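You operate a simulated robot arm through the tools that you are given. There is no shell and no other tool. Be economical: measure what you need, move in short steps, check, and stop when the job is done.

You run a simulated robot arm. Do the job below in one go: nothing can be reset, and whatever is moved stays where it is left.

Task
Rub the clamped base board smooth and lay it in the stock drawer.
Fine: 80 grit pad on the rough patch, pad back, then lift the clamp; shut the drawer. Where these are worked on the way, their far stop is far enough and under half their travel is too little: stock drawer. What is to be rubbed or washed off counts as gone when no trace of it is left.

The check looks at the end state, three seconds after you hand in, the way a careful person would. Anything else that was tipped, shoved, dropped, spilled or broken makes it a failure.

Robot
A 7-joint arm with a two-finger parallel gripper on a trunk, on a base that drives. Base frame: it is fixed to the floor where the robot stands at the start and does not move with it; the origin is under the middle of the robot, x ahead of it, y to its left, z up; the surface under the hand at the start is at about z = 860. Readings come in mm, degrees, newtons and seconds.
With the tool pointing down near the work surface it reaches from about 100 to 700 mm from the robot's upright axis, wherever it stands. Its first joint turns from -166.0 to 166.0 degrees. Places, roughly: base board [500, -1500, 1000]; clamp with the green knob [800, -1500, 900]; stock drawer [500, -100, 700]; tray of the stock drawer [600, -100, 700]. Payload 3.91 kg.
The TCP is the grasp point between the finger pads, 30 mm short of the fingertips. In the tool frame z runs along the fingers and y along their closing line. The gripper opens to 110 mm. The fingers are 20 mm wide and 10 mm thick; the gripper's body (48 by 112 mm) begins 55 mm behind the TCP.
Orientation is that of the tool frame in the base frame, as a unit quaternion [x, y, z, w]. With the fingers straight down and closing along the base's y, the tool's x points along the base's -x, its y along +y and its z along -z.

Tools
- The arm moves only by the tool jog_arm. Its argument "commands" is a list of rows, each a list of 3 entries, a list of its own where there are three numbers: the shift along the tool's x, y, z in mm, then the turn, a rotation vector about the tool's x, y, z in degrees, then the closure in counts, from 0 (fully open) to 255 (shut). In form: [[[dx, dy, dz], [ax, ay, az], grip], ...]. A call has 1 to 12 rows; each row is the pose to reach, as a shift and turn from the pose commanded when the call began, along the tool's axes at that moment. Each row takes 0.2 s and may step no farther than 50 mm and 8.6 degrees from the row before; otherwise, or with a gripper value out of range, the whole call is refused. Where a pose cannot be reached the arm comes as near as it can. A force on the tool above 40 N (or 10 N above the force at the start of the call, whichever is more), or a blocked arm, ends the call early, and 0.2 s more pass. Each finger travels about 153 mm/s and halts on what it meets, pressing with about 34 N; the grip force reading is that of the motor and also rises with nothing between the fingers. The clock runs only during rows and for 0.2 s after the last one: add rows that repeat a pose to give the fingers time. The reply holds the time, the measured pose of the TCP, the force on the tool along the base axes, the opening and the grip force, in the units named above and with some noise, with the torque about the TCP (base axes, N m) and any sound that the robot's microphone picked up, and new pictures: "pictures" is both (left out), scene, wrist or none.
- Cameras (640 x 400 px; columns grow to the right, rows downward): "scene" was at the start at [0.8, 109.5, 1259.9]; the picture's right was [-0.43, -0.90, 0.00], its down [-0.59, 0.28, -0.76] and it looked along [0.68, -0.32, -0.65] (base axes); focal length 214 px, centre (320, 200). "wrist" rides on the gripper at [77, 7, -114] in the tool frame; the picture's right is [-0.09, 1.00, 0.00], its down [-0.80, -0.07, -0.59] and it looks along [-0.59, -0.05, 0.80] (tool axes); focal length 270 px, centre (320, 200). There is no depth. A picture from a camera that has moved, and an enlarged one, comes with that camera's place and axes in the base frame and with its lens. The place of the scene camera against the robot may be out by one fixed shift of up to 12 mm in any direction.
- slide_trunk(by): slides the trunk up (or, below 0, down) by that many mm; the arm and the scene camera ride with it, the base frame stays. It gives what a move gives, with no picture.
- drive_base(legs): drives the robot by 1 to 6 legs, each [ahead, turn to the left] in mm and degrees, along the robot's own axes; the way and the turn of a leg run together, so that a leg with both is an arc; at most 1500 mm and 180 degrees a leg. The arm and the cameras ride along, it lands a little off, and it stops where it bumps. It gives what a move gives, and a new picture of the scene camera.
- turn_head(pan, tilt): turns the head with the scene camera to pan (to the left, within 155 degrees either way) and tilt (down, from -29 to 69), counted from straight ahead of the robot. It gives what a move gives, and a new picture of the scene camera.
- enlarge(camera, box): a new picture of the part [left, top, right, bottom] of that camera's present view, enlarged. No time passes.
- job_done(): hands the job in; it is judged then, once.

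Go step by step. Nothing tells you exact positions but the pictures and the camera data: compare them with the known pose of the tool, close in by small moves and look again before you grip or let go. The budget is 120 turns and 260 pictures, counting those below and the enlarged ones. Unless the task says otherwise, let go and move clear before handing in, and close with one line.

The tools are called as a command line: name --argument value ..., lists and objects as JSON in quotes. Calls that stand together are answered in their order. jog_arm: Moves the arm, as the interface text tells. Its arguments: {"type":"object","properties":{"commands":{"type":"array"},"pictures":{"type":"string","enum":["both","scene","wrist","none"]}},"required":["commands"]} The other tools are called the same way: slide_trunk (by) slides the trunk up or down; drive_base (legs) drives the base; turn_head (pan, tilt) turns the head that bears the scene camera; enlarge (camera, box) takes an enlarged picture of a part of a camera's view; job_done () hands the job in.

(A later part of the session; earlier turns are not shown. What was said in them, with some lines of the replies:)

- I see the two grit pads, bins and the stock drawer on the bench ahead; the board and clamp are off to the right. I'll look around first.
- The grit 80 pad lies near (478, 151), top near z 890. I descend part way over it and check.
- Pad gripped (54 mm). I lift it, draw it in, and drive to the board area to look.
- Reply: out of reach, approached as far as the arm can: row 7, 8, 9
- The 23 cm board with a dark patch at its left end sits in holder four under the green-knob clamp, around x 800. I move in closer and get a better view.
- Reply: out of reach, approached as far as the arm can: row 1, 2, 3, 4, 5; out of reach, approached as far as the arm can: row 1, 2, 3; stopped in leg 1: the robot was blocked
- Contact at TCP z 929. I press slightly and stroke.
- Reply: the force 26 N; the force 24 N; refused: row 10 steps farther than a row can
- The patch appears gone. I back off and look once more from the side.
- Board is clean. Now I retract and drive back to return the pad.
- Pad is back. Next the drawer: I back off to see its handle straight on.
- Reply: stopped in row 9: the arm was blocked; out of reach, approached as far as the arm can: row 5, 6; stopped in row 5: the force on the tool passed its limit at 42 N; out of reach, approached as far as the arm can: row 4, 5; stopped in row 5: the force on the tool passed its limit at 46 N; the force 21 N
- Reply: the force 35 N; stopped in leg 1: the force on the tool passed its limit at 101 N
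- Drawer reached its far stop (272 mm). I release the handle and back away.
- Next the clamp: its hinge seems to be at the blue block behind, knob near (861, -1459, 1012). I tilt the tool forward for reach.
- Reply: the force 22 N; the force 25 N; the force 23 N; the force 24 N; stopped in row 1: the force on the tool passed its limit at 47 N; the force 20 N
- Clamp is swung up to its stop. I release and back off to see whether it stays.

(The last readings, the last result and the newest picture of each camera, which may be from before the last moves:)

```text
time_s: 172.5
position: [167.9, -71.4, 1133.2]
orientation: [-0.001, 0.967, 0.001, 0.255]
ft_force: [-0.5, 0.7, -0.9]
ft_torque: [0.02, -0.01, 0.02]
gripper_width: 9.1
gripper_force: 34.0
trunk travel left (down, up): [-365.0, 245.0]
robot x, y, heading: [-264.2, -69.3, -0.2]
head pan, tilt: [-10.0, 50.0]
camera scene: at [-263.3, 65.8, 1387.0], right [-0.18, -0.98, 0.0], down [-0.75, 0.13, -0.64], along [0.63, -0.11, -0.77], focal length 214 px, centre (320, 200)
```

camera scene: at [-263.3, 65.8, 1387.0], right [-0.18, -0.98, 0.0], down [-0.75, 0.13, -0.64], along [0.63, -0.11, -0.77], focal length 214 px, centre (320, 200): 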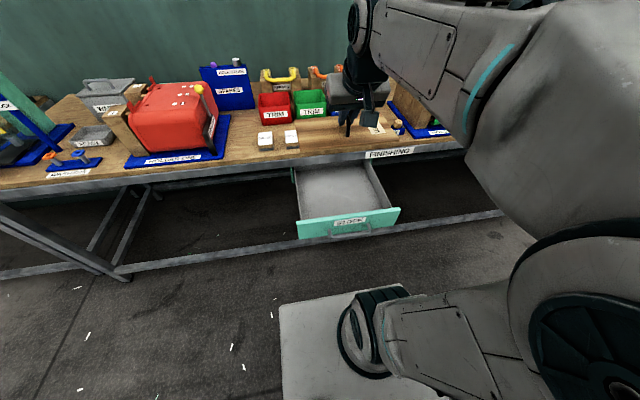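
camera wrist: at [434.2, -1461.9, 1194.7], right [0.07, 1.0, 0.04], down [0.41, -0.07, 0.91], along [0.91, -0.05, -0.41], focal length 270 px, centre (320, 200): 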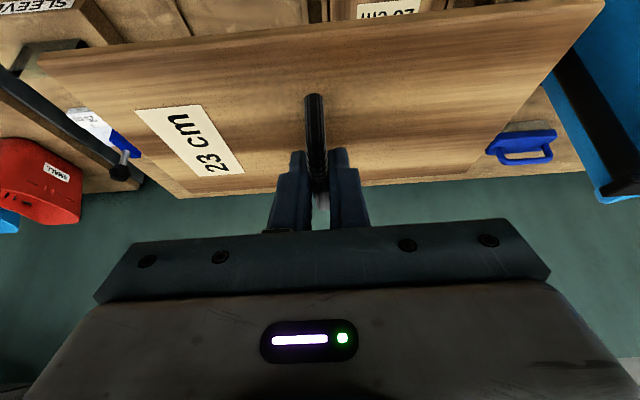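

jog_arm --commands '[[[-35, -11, 20], [0, 0, 0], 255], [[-70, -22, 40], [0, 0, 0], 255], [[-104, -34, 59], [0, 0, 0], 255]]' --pictures "none"

slide_trunk --by -220

turn_head --pan -15 --tilt 35

enlarge --camera "wrist" --box '[0, 0, 640, 400]'

```text
time_s: 173.3
position: [288.1, -104.6, 1132.5]
orientation: [-0.001, 0.967, 0.002, 0.254]
ft_force: [-0.1, -0.5, -0.5]
ft_torque: [0.03, 0.02, -0.01]
gripper_width: 9.3
gripper_force: 34.1
trunk travel left (down, up): [-365.0, 245.0]
robot x, y, heading: [-265.9, -69.4, -0.0]
head pan, tilt: [-10.0, 50.0]
```

```text
time_s: 175.6
position: [287.4, -105.4, 913.1]
orientation: [0.0, 0.967, 0.001, 0.254]
ft_force: [0.5, 0.6, -0.2]
ft_torque: [0.0, 0.03, -0.02]
gripper_width: 9.2
gripper_force: 33.6
trunk travel left (down, up): [-145.0, 465.0]
robot x, y, heading: [-261.4, -71.8, -0.2]
head pan, tilt: [-10.0, 50.0]
```

```text
time_s: 176.4
position: [287.3, -103.9, 912.8]
orientation: [-0.001, 0.967, 0.001, 0.254]
ft_force: [0.0, 0.5, -1.7]
ft_torque: [0.01, 0.0, 0.04]
gripper_width: 9.3
gripper_force: 34.4
trunk travel left (down, up): [-145.0, 465.0]
robot x, y, heading: [-265.8, -67.6, -0.0]
head pan, tilt: [-15.0, 35.0]
camera scene: at [-254.1, 56.4, 1188.6], right [-0.26, -0.97, 0.0], down [-0.55, 0.15, -0.82], along [0.79, -0.21, -0.57], focal length 214 px, centre (320, 200)
```

scene: 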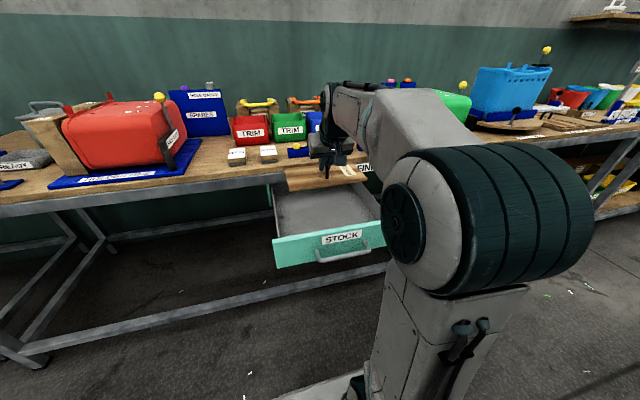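

```text
1.00 times, centred on (320, 200) of wrist (not enlarged: the box is as wide or as high as the picture)
camera zoom: at [163.7, -99.0, 974.2], right [0.08, 1.0, 0.04], down [0.41, -0.07, 0.91], along [0.91, -0.05, -0.41], focal length 270 px, centre (320, 200)
```

zoom: 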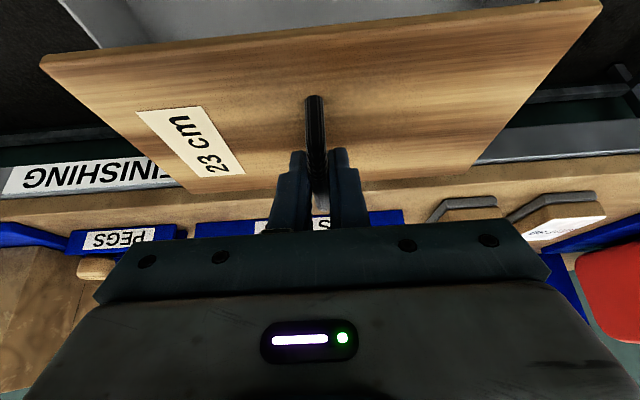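

enlarge --camera "scene" --box '[240, 130, 420, 270]'

```text
2.86 times, centred on (330, 200) of scene
camera zoom: at [-254.1, 56.4, 1188.6], right [-0.26, -0.97, 0.0], down [-0.55, 0.15, -0.82], along [0.79, -0.21, -0.57], focal length 613 px, centre (291, 200)
```

zoom: 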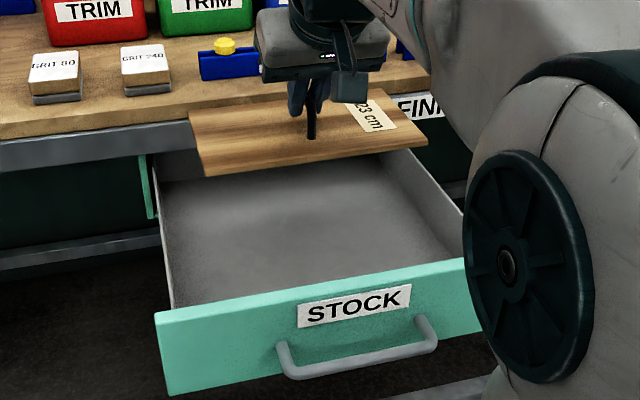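

jog_arm --commands '[[[11.3, 6, -6.4], [0, 0, 0], 255], [[31, 6, 28], [0, 0, 0], 255], [[50.7, 6, 63], [0, 0, 0], 255]]' --pictures "wrist"

enlarge --camera "scene" --box '[240, 130, 420, 270]'

```text
time_s: 177.2
position: [273.4, -99.6, 831.9]
orientation: [0.0, 0.967, 0.0, 0.254]
ft_force: [-0.3, 0.8, -1.2]
ft_torque: [0.01, -0.04, -0.04]
gripper_width: 9.1
gripper_force: 34.1
trunk travel left (down, up): [-145.0, 465.0]
robot x, y, heading: [-261.2, -71.0, -0.1]
head pan, tilt: [-15.0, 35.0]
camera wrist: at [151.0, -93.5, 894.4], right [0.08, 1.0, 0.04], down [0.4, -0.07, 0.91], along [0.91, -0.05, -0.41], focal length 270 px, centre (320, 200)
```

wrist: 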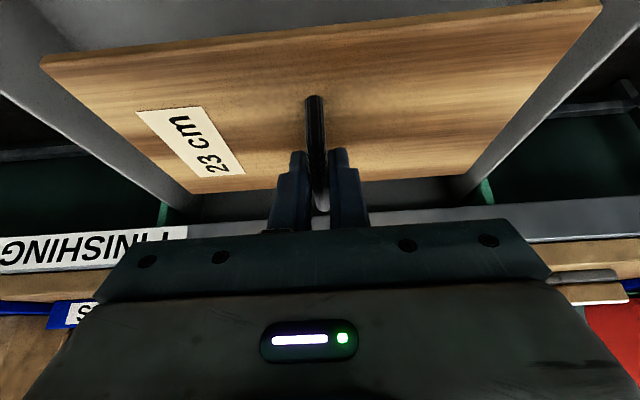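

```text
2.86 times, centred on (330, 200) of scene
camera zoom: at [-254.2, 56.4, 1188.7], right [-0.26, -0.97, 0.0], down [-0.55, 0.15, -0.82], along [0.79, -0.21, -0.57], focal length 613 px, centre (291, 200)
```

zoom: 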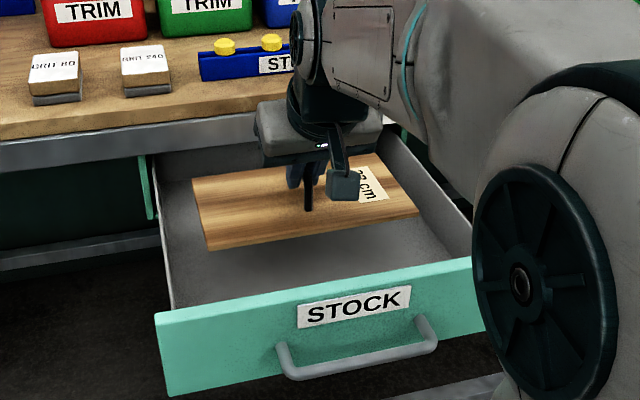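

jog_arm --commands '[[[0, 0, 17], [0, 0, 0], 255], [[8, 0, 30], [0, 0, 0], 255], [[10.5, 0, 34], [0, 0, 0], 255]]' --pictures "none"

enlarge --camera "scene" --box '[240, 130, 420, 270]'

```text
time_s: 178.0
position: [281.8, -98.0, 797.7]
orientation: [0.0, 0.967, 0.0, 0.255]
ft_force: [-0.2, -0.2, -0.9]
ft_torque: [-0.01, 0.05, 0.01]
gripper_width: 9.4
gripper_force: 33.7
trunk travel left (down, up): [-145.0, 465.0]
robot x, y, heading: [-262.5, -68.3, -0.0]
head pan, tilt: [-15.0, 35.0]
```

```text
2.86 times, centred on (330, 200) of scene
camera zoom: at [-254.1, 56.4, 1188.7], right [-0.26, -0.97, 0.0], down [-0.55, 0.15, -0.82], along [0.79, -0.21, -0.57], focal length 613 px, centre (291, 200)
```

zoom: 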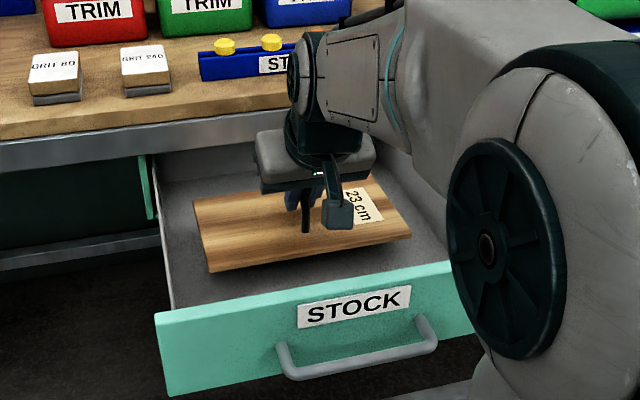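

jog_arm --commands '[[[2, 0, 3.5], [0, 0, 0], 255], [[4, 0, 7], [0, 0, 0], 255], [[6, 0, 10.4], [0, 0, 0], 255]]' --pictures "none"

```text
time_s: 178.8
position: [282.0, -96.9, 785.5]
orientation: [0.001, 0.967, 0.001, 0.255]
ft_force: [-0.6, -0.8, -0.9]
ft_torque: [-0.01, -0.03, 0.01]
gripper_width: 9.3
gripper_force: 34.2
trunk travel left (down, up): [-145.0, 465.0]
robot x, y, heading: [-264.8, -67.5, 0.1]
head pan, tilt: [-15.0, 35.0]
```

jog_arm --commands '[[[2, 0, 3.5], [0, 0, 0], 255], [[4, 0, 7], [0, 0, 0], 255]]' --pictures "wrist"

enlarge --camera "scene" --box '[260, 160, 380, 240]'

```text
time_s: 179.4
position: [281.3, -98.4, 778.8]
orientation: [0.0, 0.967, 0.001, 0.254]
ft_force: [0.8, 0.0, -1.5]
ft_torque: [-0.03, 0.06, 0.0]
gripper_width: 9.3
gripper_force: 34.4
trunk travel left (down, up): [-145.0, 465.0]
robot x, y, heading: [-263.4, -69.5, -0.2]
head pan, tilt: [-15.0, 35.0]
camera wrist: at [157.9, -93.1, 839.7], right [0.08, 1.0, 0.04], down [0.4, -0.07, 0.91], along [0.91, -0.05, -0.41], focal length 270 px, centre (320, 200)
```

wrist: 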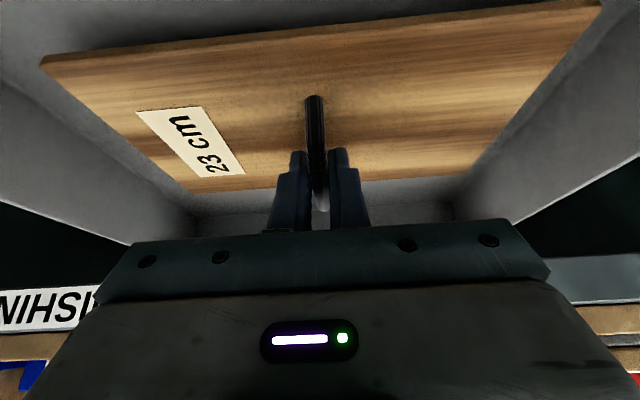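

```text
5.00 times, centred on (320, 200) of scene
camera zoom: at [-254.1, 56.4, 1188.7], right [-0.26, -0.97, 0.0], down [-0.55, 0.15, -0.82], along [0.79, -0.21, -0.57], focal length 1072 px, centre (320, 200)
```

zoom: 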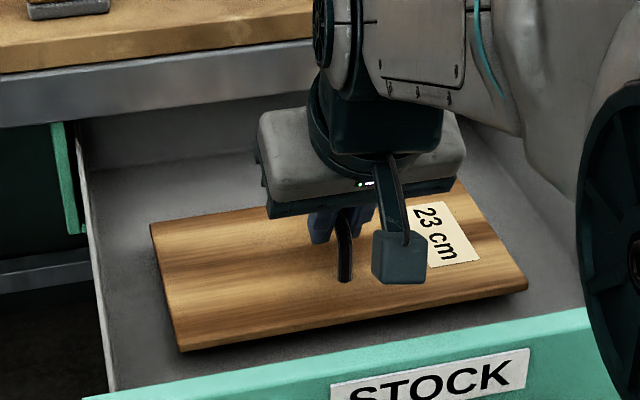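

jog_arm --commands '[[[1.5, 0, 2.6], [0, 0, 0], 255], [[3, 0, 5.2], [0, 0, 0], 255], [[4, 0, 7], [0, 0, 0], 255]]' --pictures "none"

```text
time_s: 180.2
position: [281.7, -98.8, 770.0]
orientation: [0.0, 0.967, 0.0, 0.253]
ft_force: [0.4, -0.3, -1.6]
ft_torque: [0.0, 0.03, -0.01]
gripper_width: 9.1
gripper_force: 34.2
trunk travel left (down, up): [-145.0, 465.0]
robot x, y, heading: [-262.7, -69.2, 0.1]
head pan, tilt: [-15.0, 35.0]
```

jog_arm --commands '[[[1.5, 0, 2.6], [0, 0, 0], 255], [[3, 0, 5.2], [0, 0, 0], 255]]' --pictures "none"

enlarge --camera "scene" --box '[260, 160, 380, 240]'

```text
time_s: 180.8
position: [281.5, -97.6, 764.4]
orientation: [0.0, 0.967, 0.0, 0.255]
ft_force: [0.8, 0.6, -1.5]
ft_torque: [0.01, 0.0, 0.0]
gripper_width: 9.2
gripper_force: 33.7
trunk travel left (down, up): [-145.0, 465.0]
robot x, y, heading: [-262.0, -68.9, -0.2]
head pan, tilt: [-15.0, 35.0]
```

```text
5.00 times, centred on (320, 200) of scene
camera zoom: at [-254.1, 56.4, 1188.7], right [-0.26, -0.97, 0.0], down [-0.55, 0.15, -0.82], along [0.79, -0.21, -0.57], focal length 1072 px, centre (320, 200)
```

zoom: 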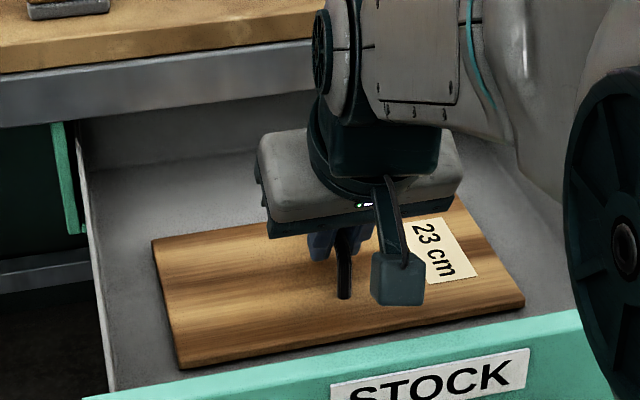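

jog_arm --commands '[[[1, 0, 1.7], [0, 0, 0], 255], [[2, 0, 3.4], [0, 0, 0], 255], [[2.5, 0, 4.3], [0, 0, 0], 255]]' --pictures "none"

```text
time_s: 181.6
position: [280.7, -98.2, 759.9]
orientation: [0.0, 0.967, 0.001, 0.255]
ft_force: [0.6, -0.3, 10.6]
ft_torque: [-0.01, 0.57, -0.01]
gripper_width: 9.3
gripper_force: 33.5
trunk travel left (down, up): [-145.0, 465.0]
robot x, y, heading: [-264.4, -67.6, -0.0]
head pan, tilt: [-15.0, 35.0]
```

jog_arm --commands '[[[0, 0, 0], [0, 0, 0], 220], [[0, 0, 0], [0, 0, 0], 150], [[0, 0, 0], [0, 0, 0], 150], [[-15, 0, -26], [0, 0, 0], 150], [[-35, 0, -61], [0, 0, 0], 150], [[-55, 0, -96], [0, 0, 0], 150], [[-75, 0, -131], [0, 0, 0], 150]]' --pictures "wrist"

enlarge --camera "scene" --box '[240, 130, 420, 270]'

```text
time_s: 183.2
position: [282.5, -98.6, 910.9]
orientation: [0.001, 0.967, 0.001, 0.254]
ft_force: [0.8, -0.1, -0.6]
ft_torque: [-0.02, -0.01, 0.03]
gripper_width: 45.4
gripper_force: 0.2
trunk travel left (down, up): [-145.0, 465.0]
robot x, y, heading: [-265.7, -69.2, -0.3]
head pan, tilt: [-15.0, 35.0]
camera wrist: at [158.8, -93.0, 971.9], right [0.08, 1.0, 0.04], down [0.41, -0.07, 0.91], along [0.91, -0.05, -0.41], focal length 270 px, centre (320, 200)
```

wrist: 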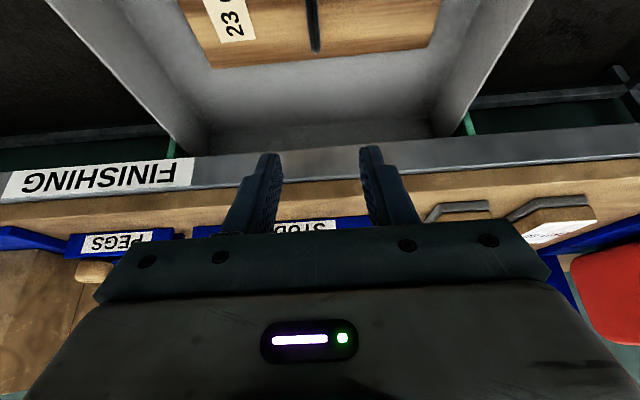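

```text
2.86 times, centred on (330, 200) of scene
camera zoom: at [-254.0, 56.4, 1188.6], right [-0.26, -0.97, 0.0], down [-0.55, 0.15, -0.82], along [0.79, -0.21, -0.57], focal length 613 px, centre (291, 200)
```

zoom: 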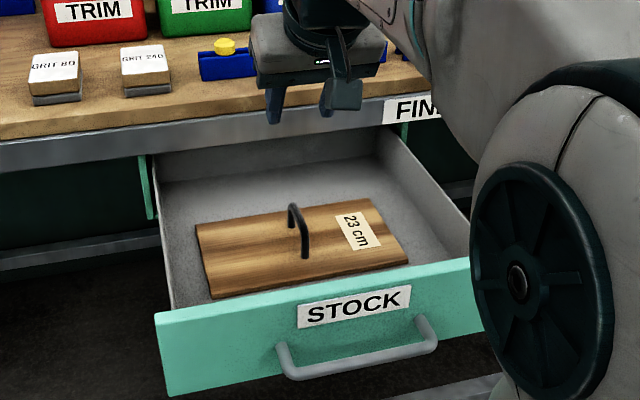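

Board lies flat in the tray. I now back off and point the closed fingers forward to push the drawer shut.

drive_base --legs '[[-330, 0]]'

jog_arm --commands '[[[0, 0, 0], [0, -8, 0], 255], [[0, 0, 0], [0, -16, 0], 255], [[0, 0, 0], [0, -24, 0], 255], [[0, 0, 0], [0, -32, 0], 255], [[0, 0, 0], [0, -40, 0], 255], [[0, 0, 0], [0, -48, 0], 255], [[0, 0, 0], [0, -56, 0], 255], [[0, 0, 0], [0, -60.5, 0], 255]]'

```text
time_s: 185.3
position: [-44.5, -96.9, 910.1]
orientation: [-0.001, 0.967, 0.001, 0.253]
ft_force: [-0.1, 0.1, -0.5]
ft_torque: [0.03, -0.01, -0.01]
gripper_width: 45.1
gripper_force: 0.0
trunk travel left (down, up): [-145.0, 465.0]
robot x, y, heading: [-590.9, -71.5, 0.1]
head pan, tilt: [-15.0, 35.0]
camera scene: at [-581.2, 56.5, 1188.7], right [-0.26, -0.97, 0.0], down [-0.55, 0.15, -0.82], along [0.79, -0.21, -0.57], focal length 214 px, centre (320, 200)
```

scene: 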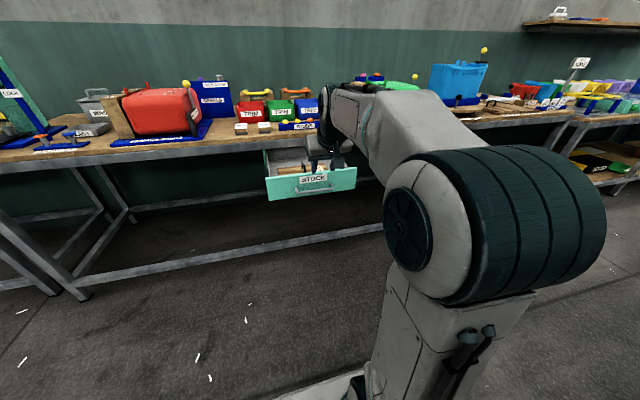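

```text
time_s: 187.1
position: [-44.5, -96.9, 909.2]
orientation: [-0.001, 0.707, 0.002, 0.707]
ft_force: [-1.0, 0.1, 0.1]
ft_torque: [0.02, 0.05, -0.01]
gripper_width: 0.1
gripper_force: 34.0
trunk travel left (down, up): [-145.0, 465.0]
robot x, y, heading: [-588.6, -68.3, -0.1]
head pan, tilt: [-15.0, 35.0]
camera scene: at [-581.4, 56.4, 1188.7], right [-0.26, -0.97, 0.0], down [-0.55, 0.15, -0.82], along [0.79, -0.21, -0.57], focal length 214 px, centre (320, 200)
camera wrist: at [-159.3, -91.6, 832.5], right [0.0, 1.0, 0.09], down [-0.59, -0.07, 0.8], along [0.8, -0.05, 0.59], focal length 270 px, centre (320, 200)
```

scene: 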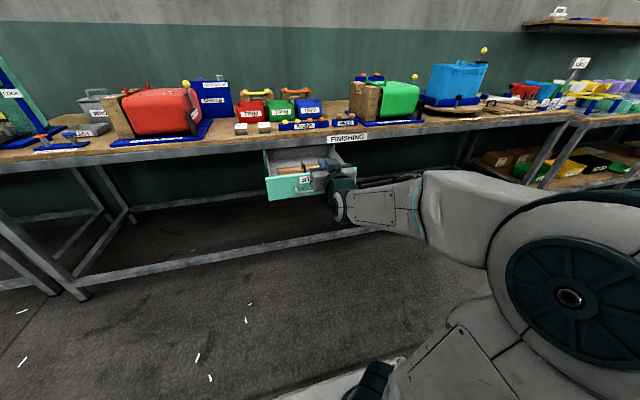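
wrist: 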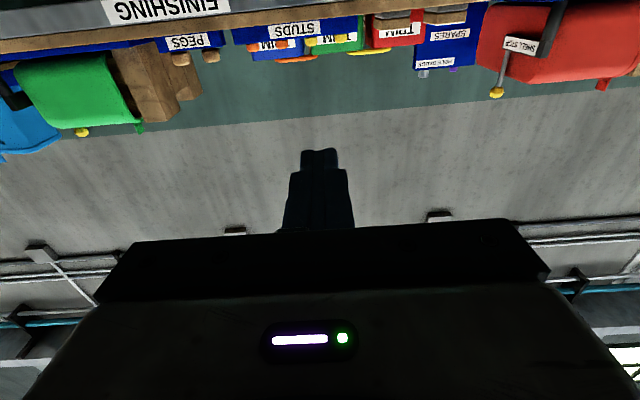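

slide_trunk --by -125

jog_arm --commands '[[[0, -8, 0], [0, 0, 0], 255]]' --pictures "none"

drive_base --legs '[[120, 0]]'

enlarge --camera "scene" --box '[240, 110, 400, 230]'

```text
time_s: 188.7
position: [-45.3, -97.0, 785.2]
orientation: [-0.001, 0.708, 0.003, 0.707]
ft_force: [0.3, 0.1, 0.4]
ft_torque: [0.01, -0.03, -0.03]
gripper_width: 0.0
gripper_force: 33.8
trunk travel left (down, up): [-20.0, 590.0]
robot x, y, heading: [-593.5, -67.7, 0.2]
head pan, tilt: [-15.0, 35.0]
```

```text
time_s: 189.1
position: [-45.0, -104.2, 785.1]
orientation: [-0.001, 0.707, 0.002, 0.707]
ft_force: [0.1, 0.6, -0.5]
ft_torque: [0.01, 0.01, 0.02]
gripper_width: 0.0
gripper_force: 34.6
trunk travel left (down, up): [-20.0, 590.0]
robot x, y, heading: [-590.8, -65.9, -0.1]
head pan, tilt: [-15.0, 35.0]
```

```text
time_s: 190.3
position: [76.8, -105.1, 783.9]
orientation: [-0.001, 0.707, 0.001, 0.707]
ft_force: [0.7, -1.1, -0.5]
ft_torque: [0.01, 0.03, -0.01]
gripper_width: 0.0
gripper_force: 34.1
trunk travel left (down, up): [-20.0, 590.0]
robot x, y, heading: [-470.5, -67.7, 0.1]
head pan, tilt: [-15.0, 35.0]
camera scene: at [-460.6, 56.5, 1063.7], right [-0.26, -0.97, 0.0], down [-0.55, 0.15, -0.82], along [0.79, -0.21, -0.57], focal length 214 px, centre (320, 200)
```

scene: 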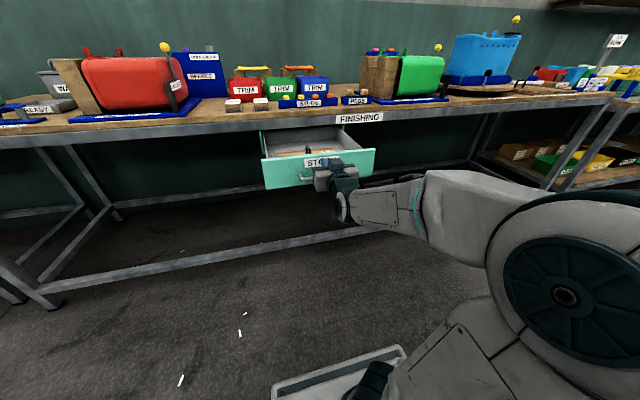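

```text
3.33 times, centred on (320, 170) of scene
camera zoom: at [-460.6, 56.5, 1063.7], right [-0.26, -0.97, 0.0], down [-0.55, 0.15, -0.82], along [0.79, -0.21, -0.57], focal length 715 px, centre (320, 300)
```

zoom: 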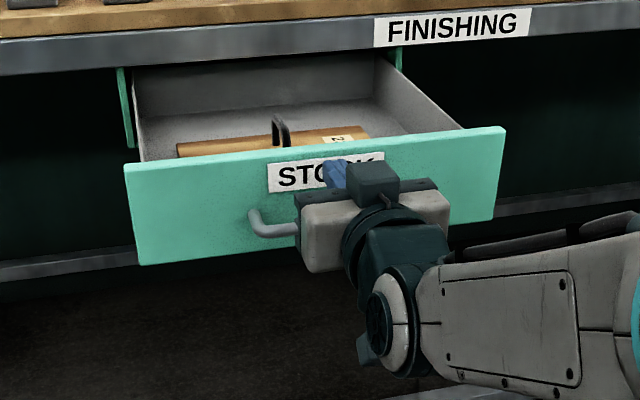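

drive_base --legs '[[150, 0]]'

```text
time_s: 191.7
position: [227.1, -105.2, 784.2]
orientation: [0.0, 0.707, 0.001, 0.707]
ft_force: [0.6, 0.3, -0.4]
ft_torque: [0.0, 0.02, 0.0]
gripper_width: 0.0
gripper_force: 33.4
trunk travel left (down, up): [-20.0, 590.0]
robot x, y, heading: [-319.1, -67.1, -0.1]
head pan, tilt: [-15.0, 35.0]
camera scene: at [-308.9, 56.5, 1063.7], right [-0.26, -0.97, 0.0], down [-0.55, 0.15, -0.82], along [0.79, -0.21, -0.57], focal length 214 px, centre (320, 200)
```

scene: 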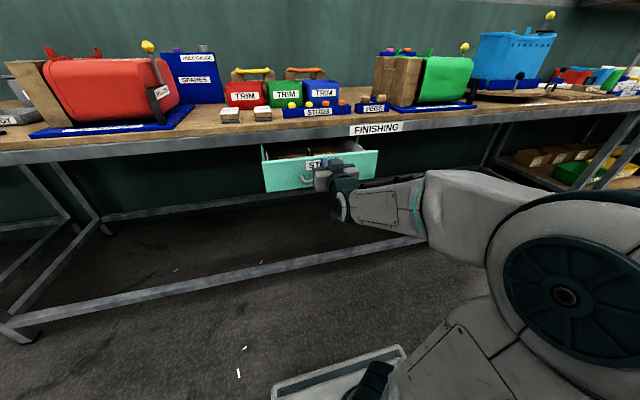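

drive_base --legs '[[100, 0]]'

enlarge --camera "scene" --box '[240, 110, 400, 230]'

```text
time_s: 192.8
position: [327.0, -105.1, 782.8]
orientation: [0.0, 0.708, 0.001, 0.706]
ft_force: [0.5, -0.4, 0.9]
ft_torque: [-0.01, 0.02, 0.03]
gripper_width: 0.0
gripper_force: 34.2
trunk travel left (down, up): [-20.0, 590.0]
robot x, y, heading: [-218.6, -70.6, -0.3]
head pan, tilt: [-15.0, 35.0]
camera scene: at [-208.5, 56.5, 1063.7], right [-0.26, -0.97, 0.0], down [-0.55, 0.15, -0.82], along [0.79, -0.21, -0.57], focal length 214 px, centre (320, 200)
```

scene: 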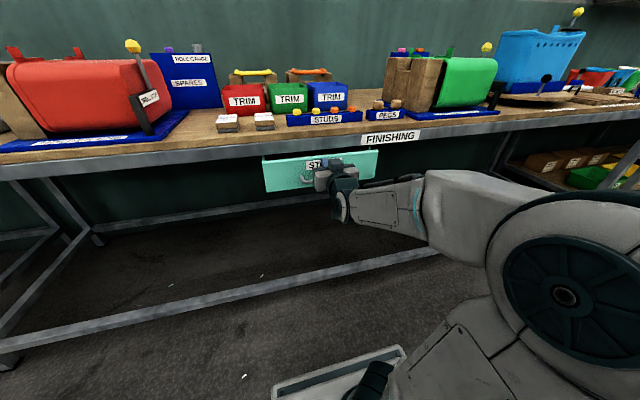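

```text
3.33 times, centred on (320, 170) of scene
camera zoom: at [-208.5, 56.5, 1063.7], right [-0.26, -0.97, 0.0], down [-0.55, 0.15, -0.82], along [0.79, -0.21, -0.57], focal length 715 px, centre (320, 300)
```

zoom: 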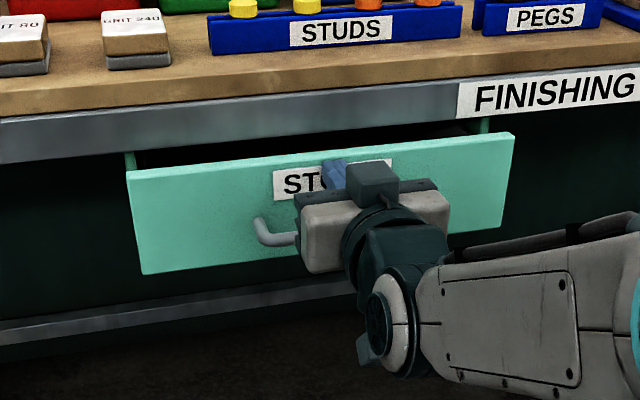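

jog_arm --commands '[[[0, 0, 6], [0, 0, 0], 255], [[0, 0, 12], [0, 0, 0], 255], [[0, 0, 18], [0, 0, 0], 255], [[0, 0, 24], [0, 0, 0], 255], [[0, 0, 29], [0, 0, 0], 255], [[0, 0, 33], [0, 0, 0], 255], [[0, 0, 37], [0, 0, 0], 255], [[0, 0, 41], [0, 0, 0], 255], [[0, 0, 45], [0, 0, 0], 255]]' --pictures "none"

enlarge --camera "scene" --box '[240, 110, 400, 230]'

```text
time_s: 194.8
position: [368.6, -104.9, 784.1]
orientation: [0.001, 0.709, 0.001, 0.705]
ft_force: [-22.0, 0.7, 2.7]
ft_torque: [-0.14, -0.27, -0.08]
gripper_width: 0.0
gripper_force: 34.4
trunk travel left (down, up): [-20.0, 590.0]
robot x, y, heading: [-217.7, -69.4, 0.0]
head pan, tilt: [-15.0, 35.0]
stopped in row 9: the force on the tool passed its limit at 47 N (the readings are from after the stop); the commanded pose is now the measured one
```

```text
3.33 times, centred on (320, 170) of scene
camera zoom: at [-211.4, 56.6, 1063.8], right [-0.26, -0.97, 0.0], down [-0.55, 0.15, -0.82], along [0.79, -0.21, -0.57], focal length 715 px, centre (320, 300)
```

zoom: 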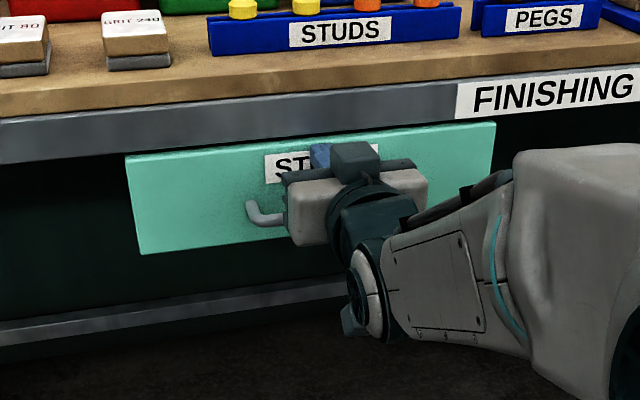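

Drawer hit its stop shut. I back away and check.

drive_base --legs '[[-300, 0]]'

turn_head --pan -40 --tilt 25

enlarge --camera "scene" --box '[160, 60, 480, 260]'

```text
time_s: 196.9
position: [72.2, -105.3, 783.3]
orientation: [0.0, 0.71, 0.001, 0.704]
ft_force: [-1.0, 0.4, 0.1]
ft_torque: [0.04, -0.01, 0.01]
gripper_width: 0.0
gripper_force: 34.4
trunk travel left (down, up): [-20.0, 590.0]
robot x, y, heading: [-514.1, -66.0, 0.0]
head pan, tilt: [-15.0, 35.0]
camera scene: at [-507.3, 56.7, 1063.7], right [-0.26, -0.97, 0.0], down [-0.55, 0.15, -0.82], along [0.79, -0.21, -0.57], focal length 214 px, centre (320, 200)
```

scene: 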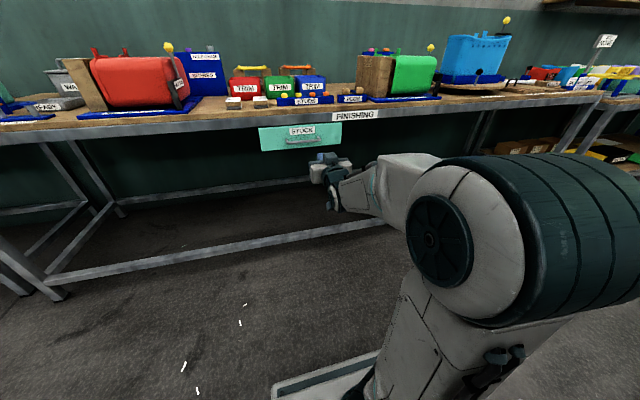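

```text
time_s: 197.8
position: [71.0, -104.8, 782.4]
orientation: [0.0, 0.71, 0.001, 0.705]
ft_force: [0.0, 0.2, 0.7]
ft_torque: [-0.02, 0.02, 0.0]
gripper_width: 0.0
gripper_force: 34.3
trunk travel left (down, up): [-20.0, 590.0]
robot x, y, heading: [-518.2, -69.7, -0.1]
head pan, tilt: [-40.0, 25.0]
camera scene: at [-521.7, 20.3, 1079.4], right [-0.64, -0.77, 0.0], down [-0.32, 0.27, -0.91], along [0.69, -0.58, -0.42], focal length 214 px, centre (320, 200)
```

scene: 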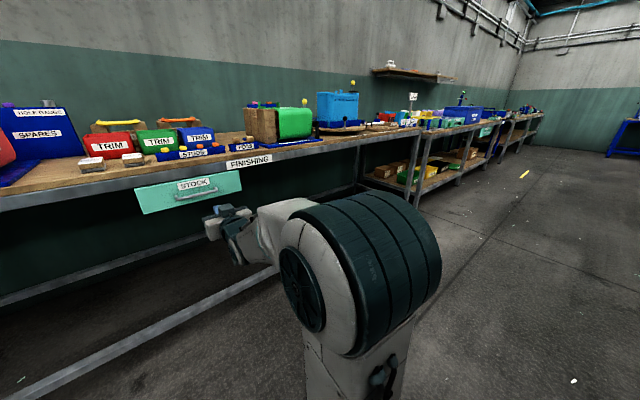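

```text
2.00 times, centred on (320, 160) of scene
camera zoom: at [-521.7, 20.3, 1079.4], right [-0.64, -0.77, 0.0], down [-0.32, 0.27, -0.91], along [0.69, -0.58, -0.42], focal length 429 px, centre (320, 280)
```

zoom: 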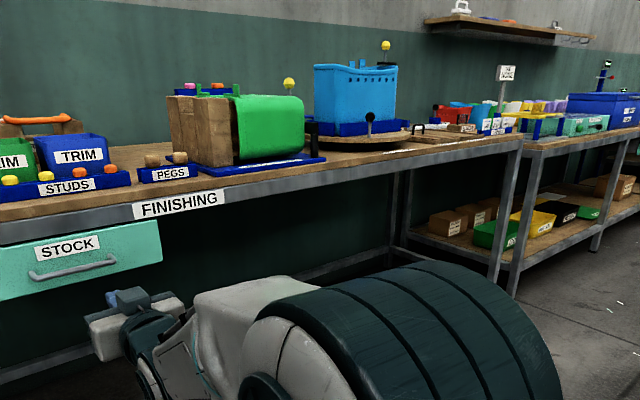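

The drawer is shut with the board inside, the pad is back in its place and the clamp is up. The arm is clear, so I hand in.

job_done

```text
The job is handed in.
```

The job is handed in. The base board's rough patch was rubbed clean with the 80 grit pad, the pad went back to its place, the clamp was lifted, and the board lies in the shut stock drawer.
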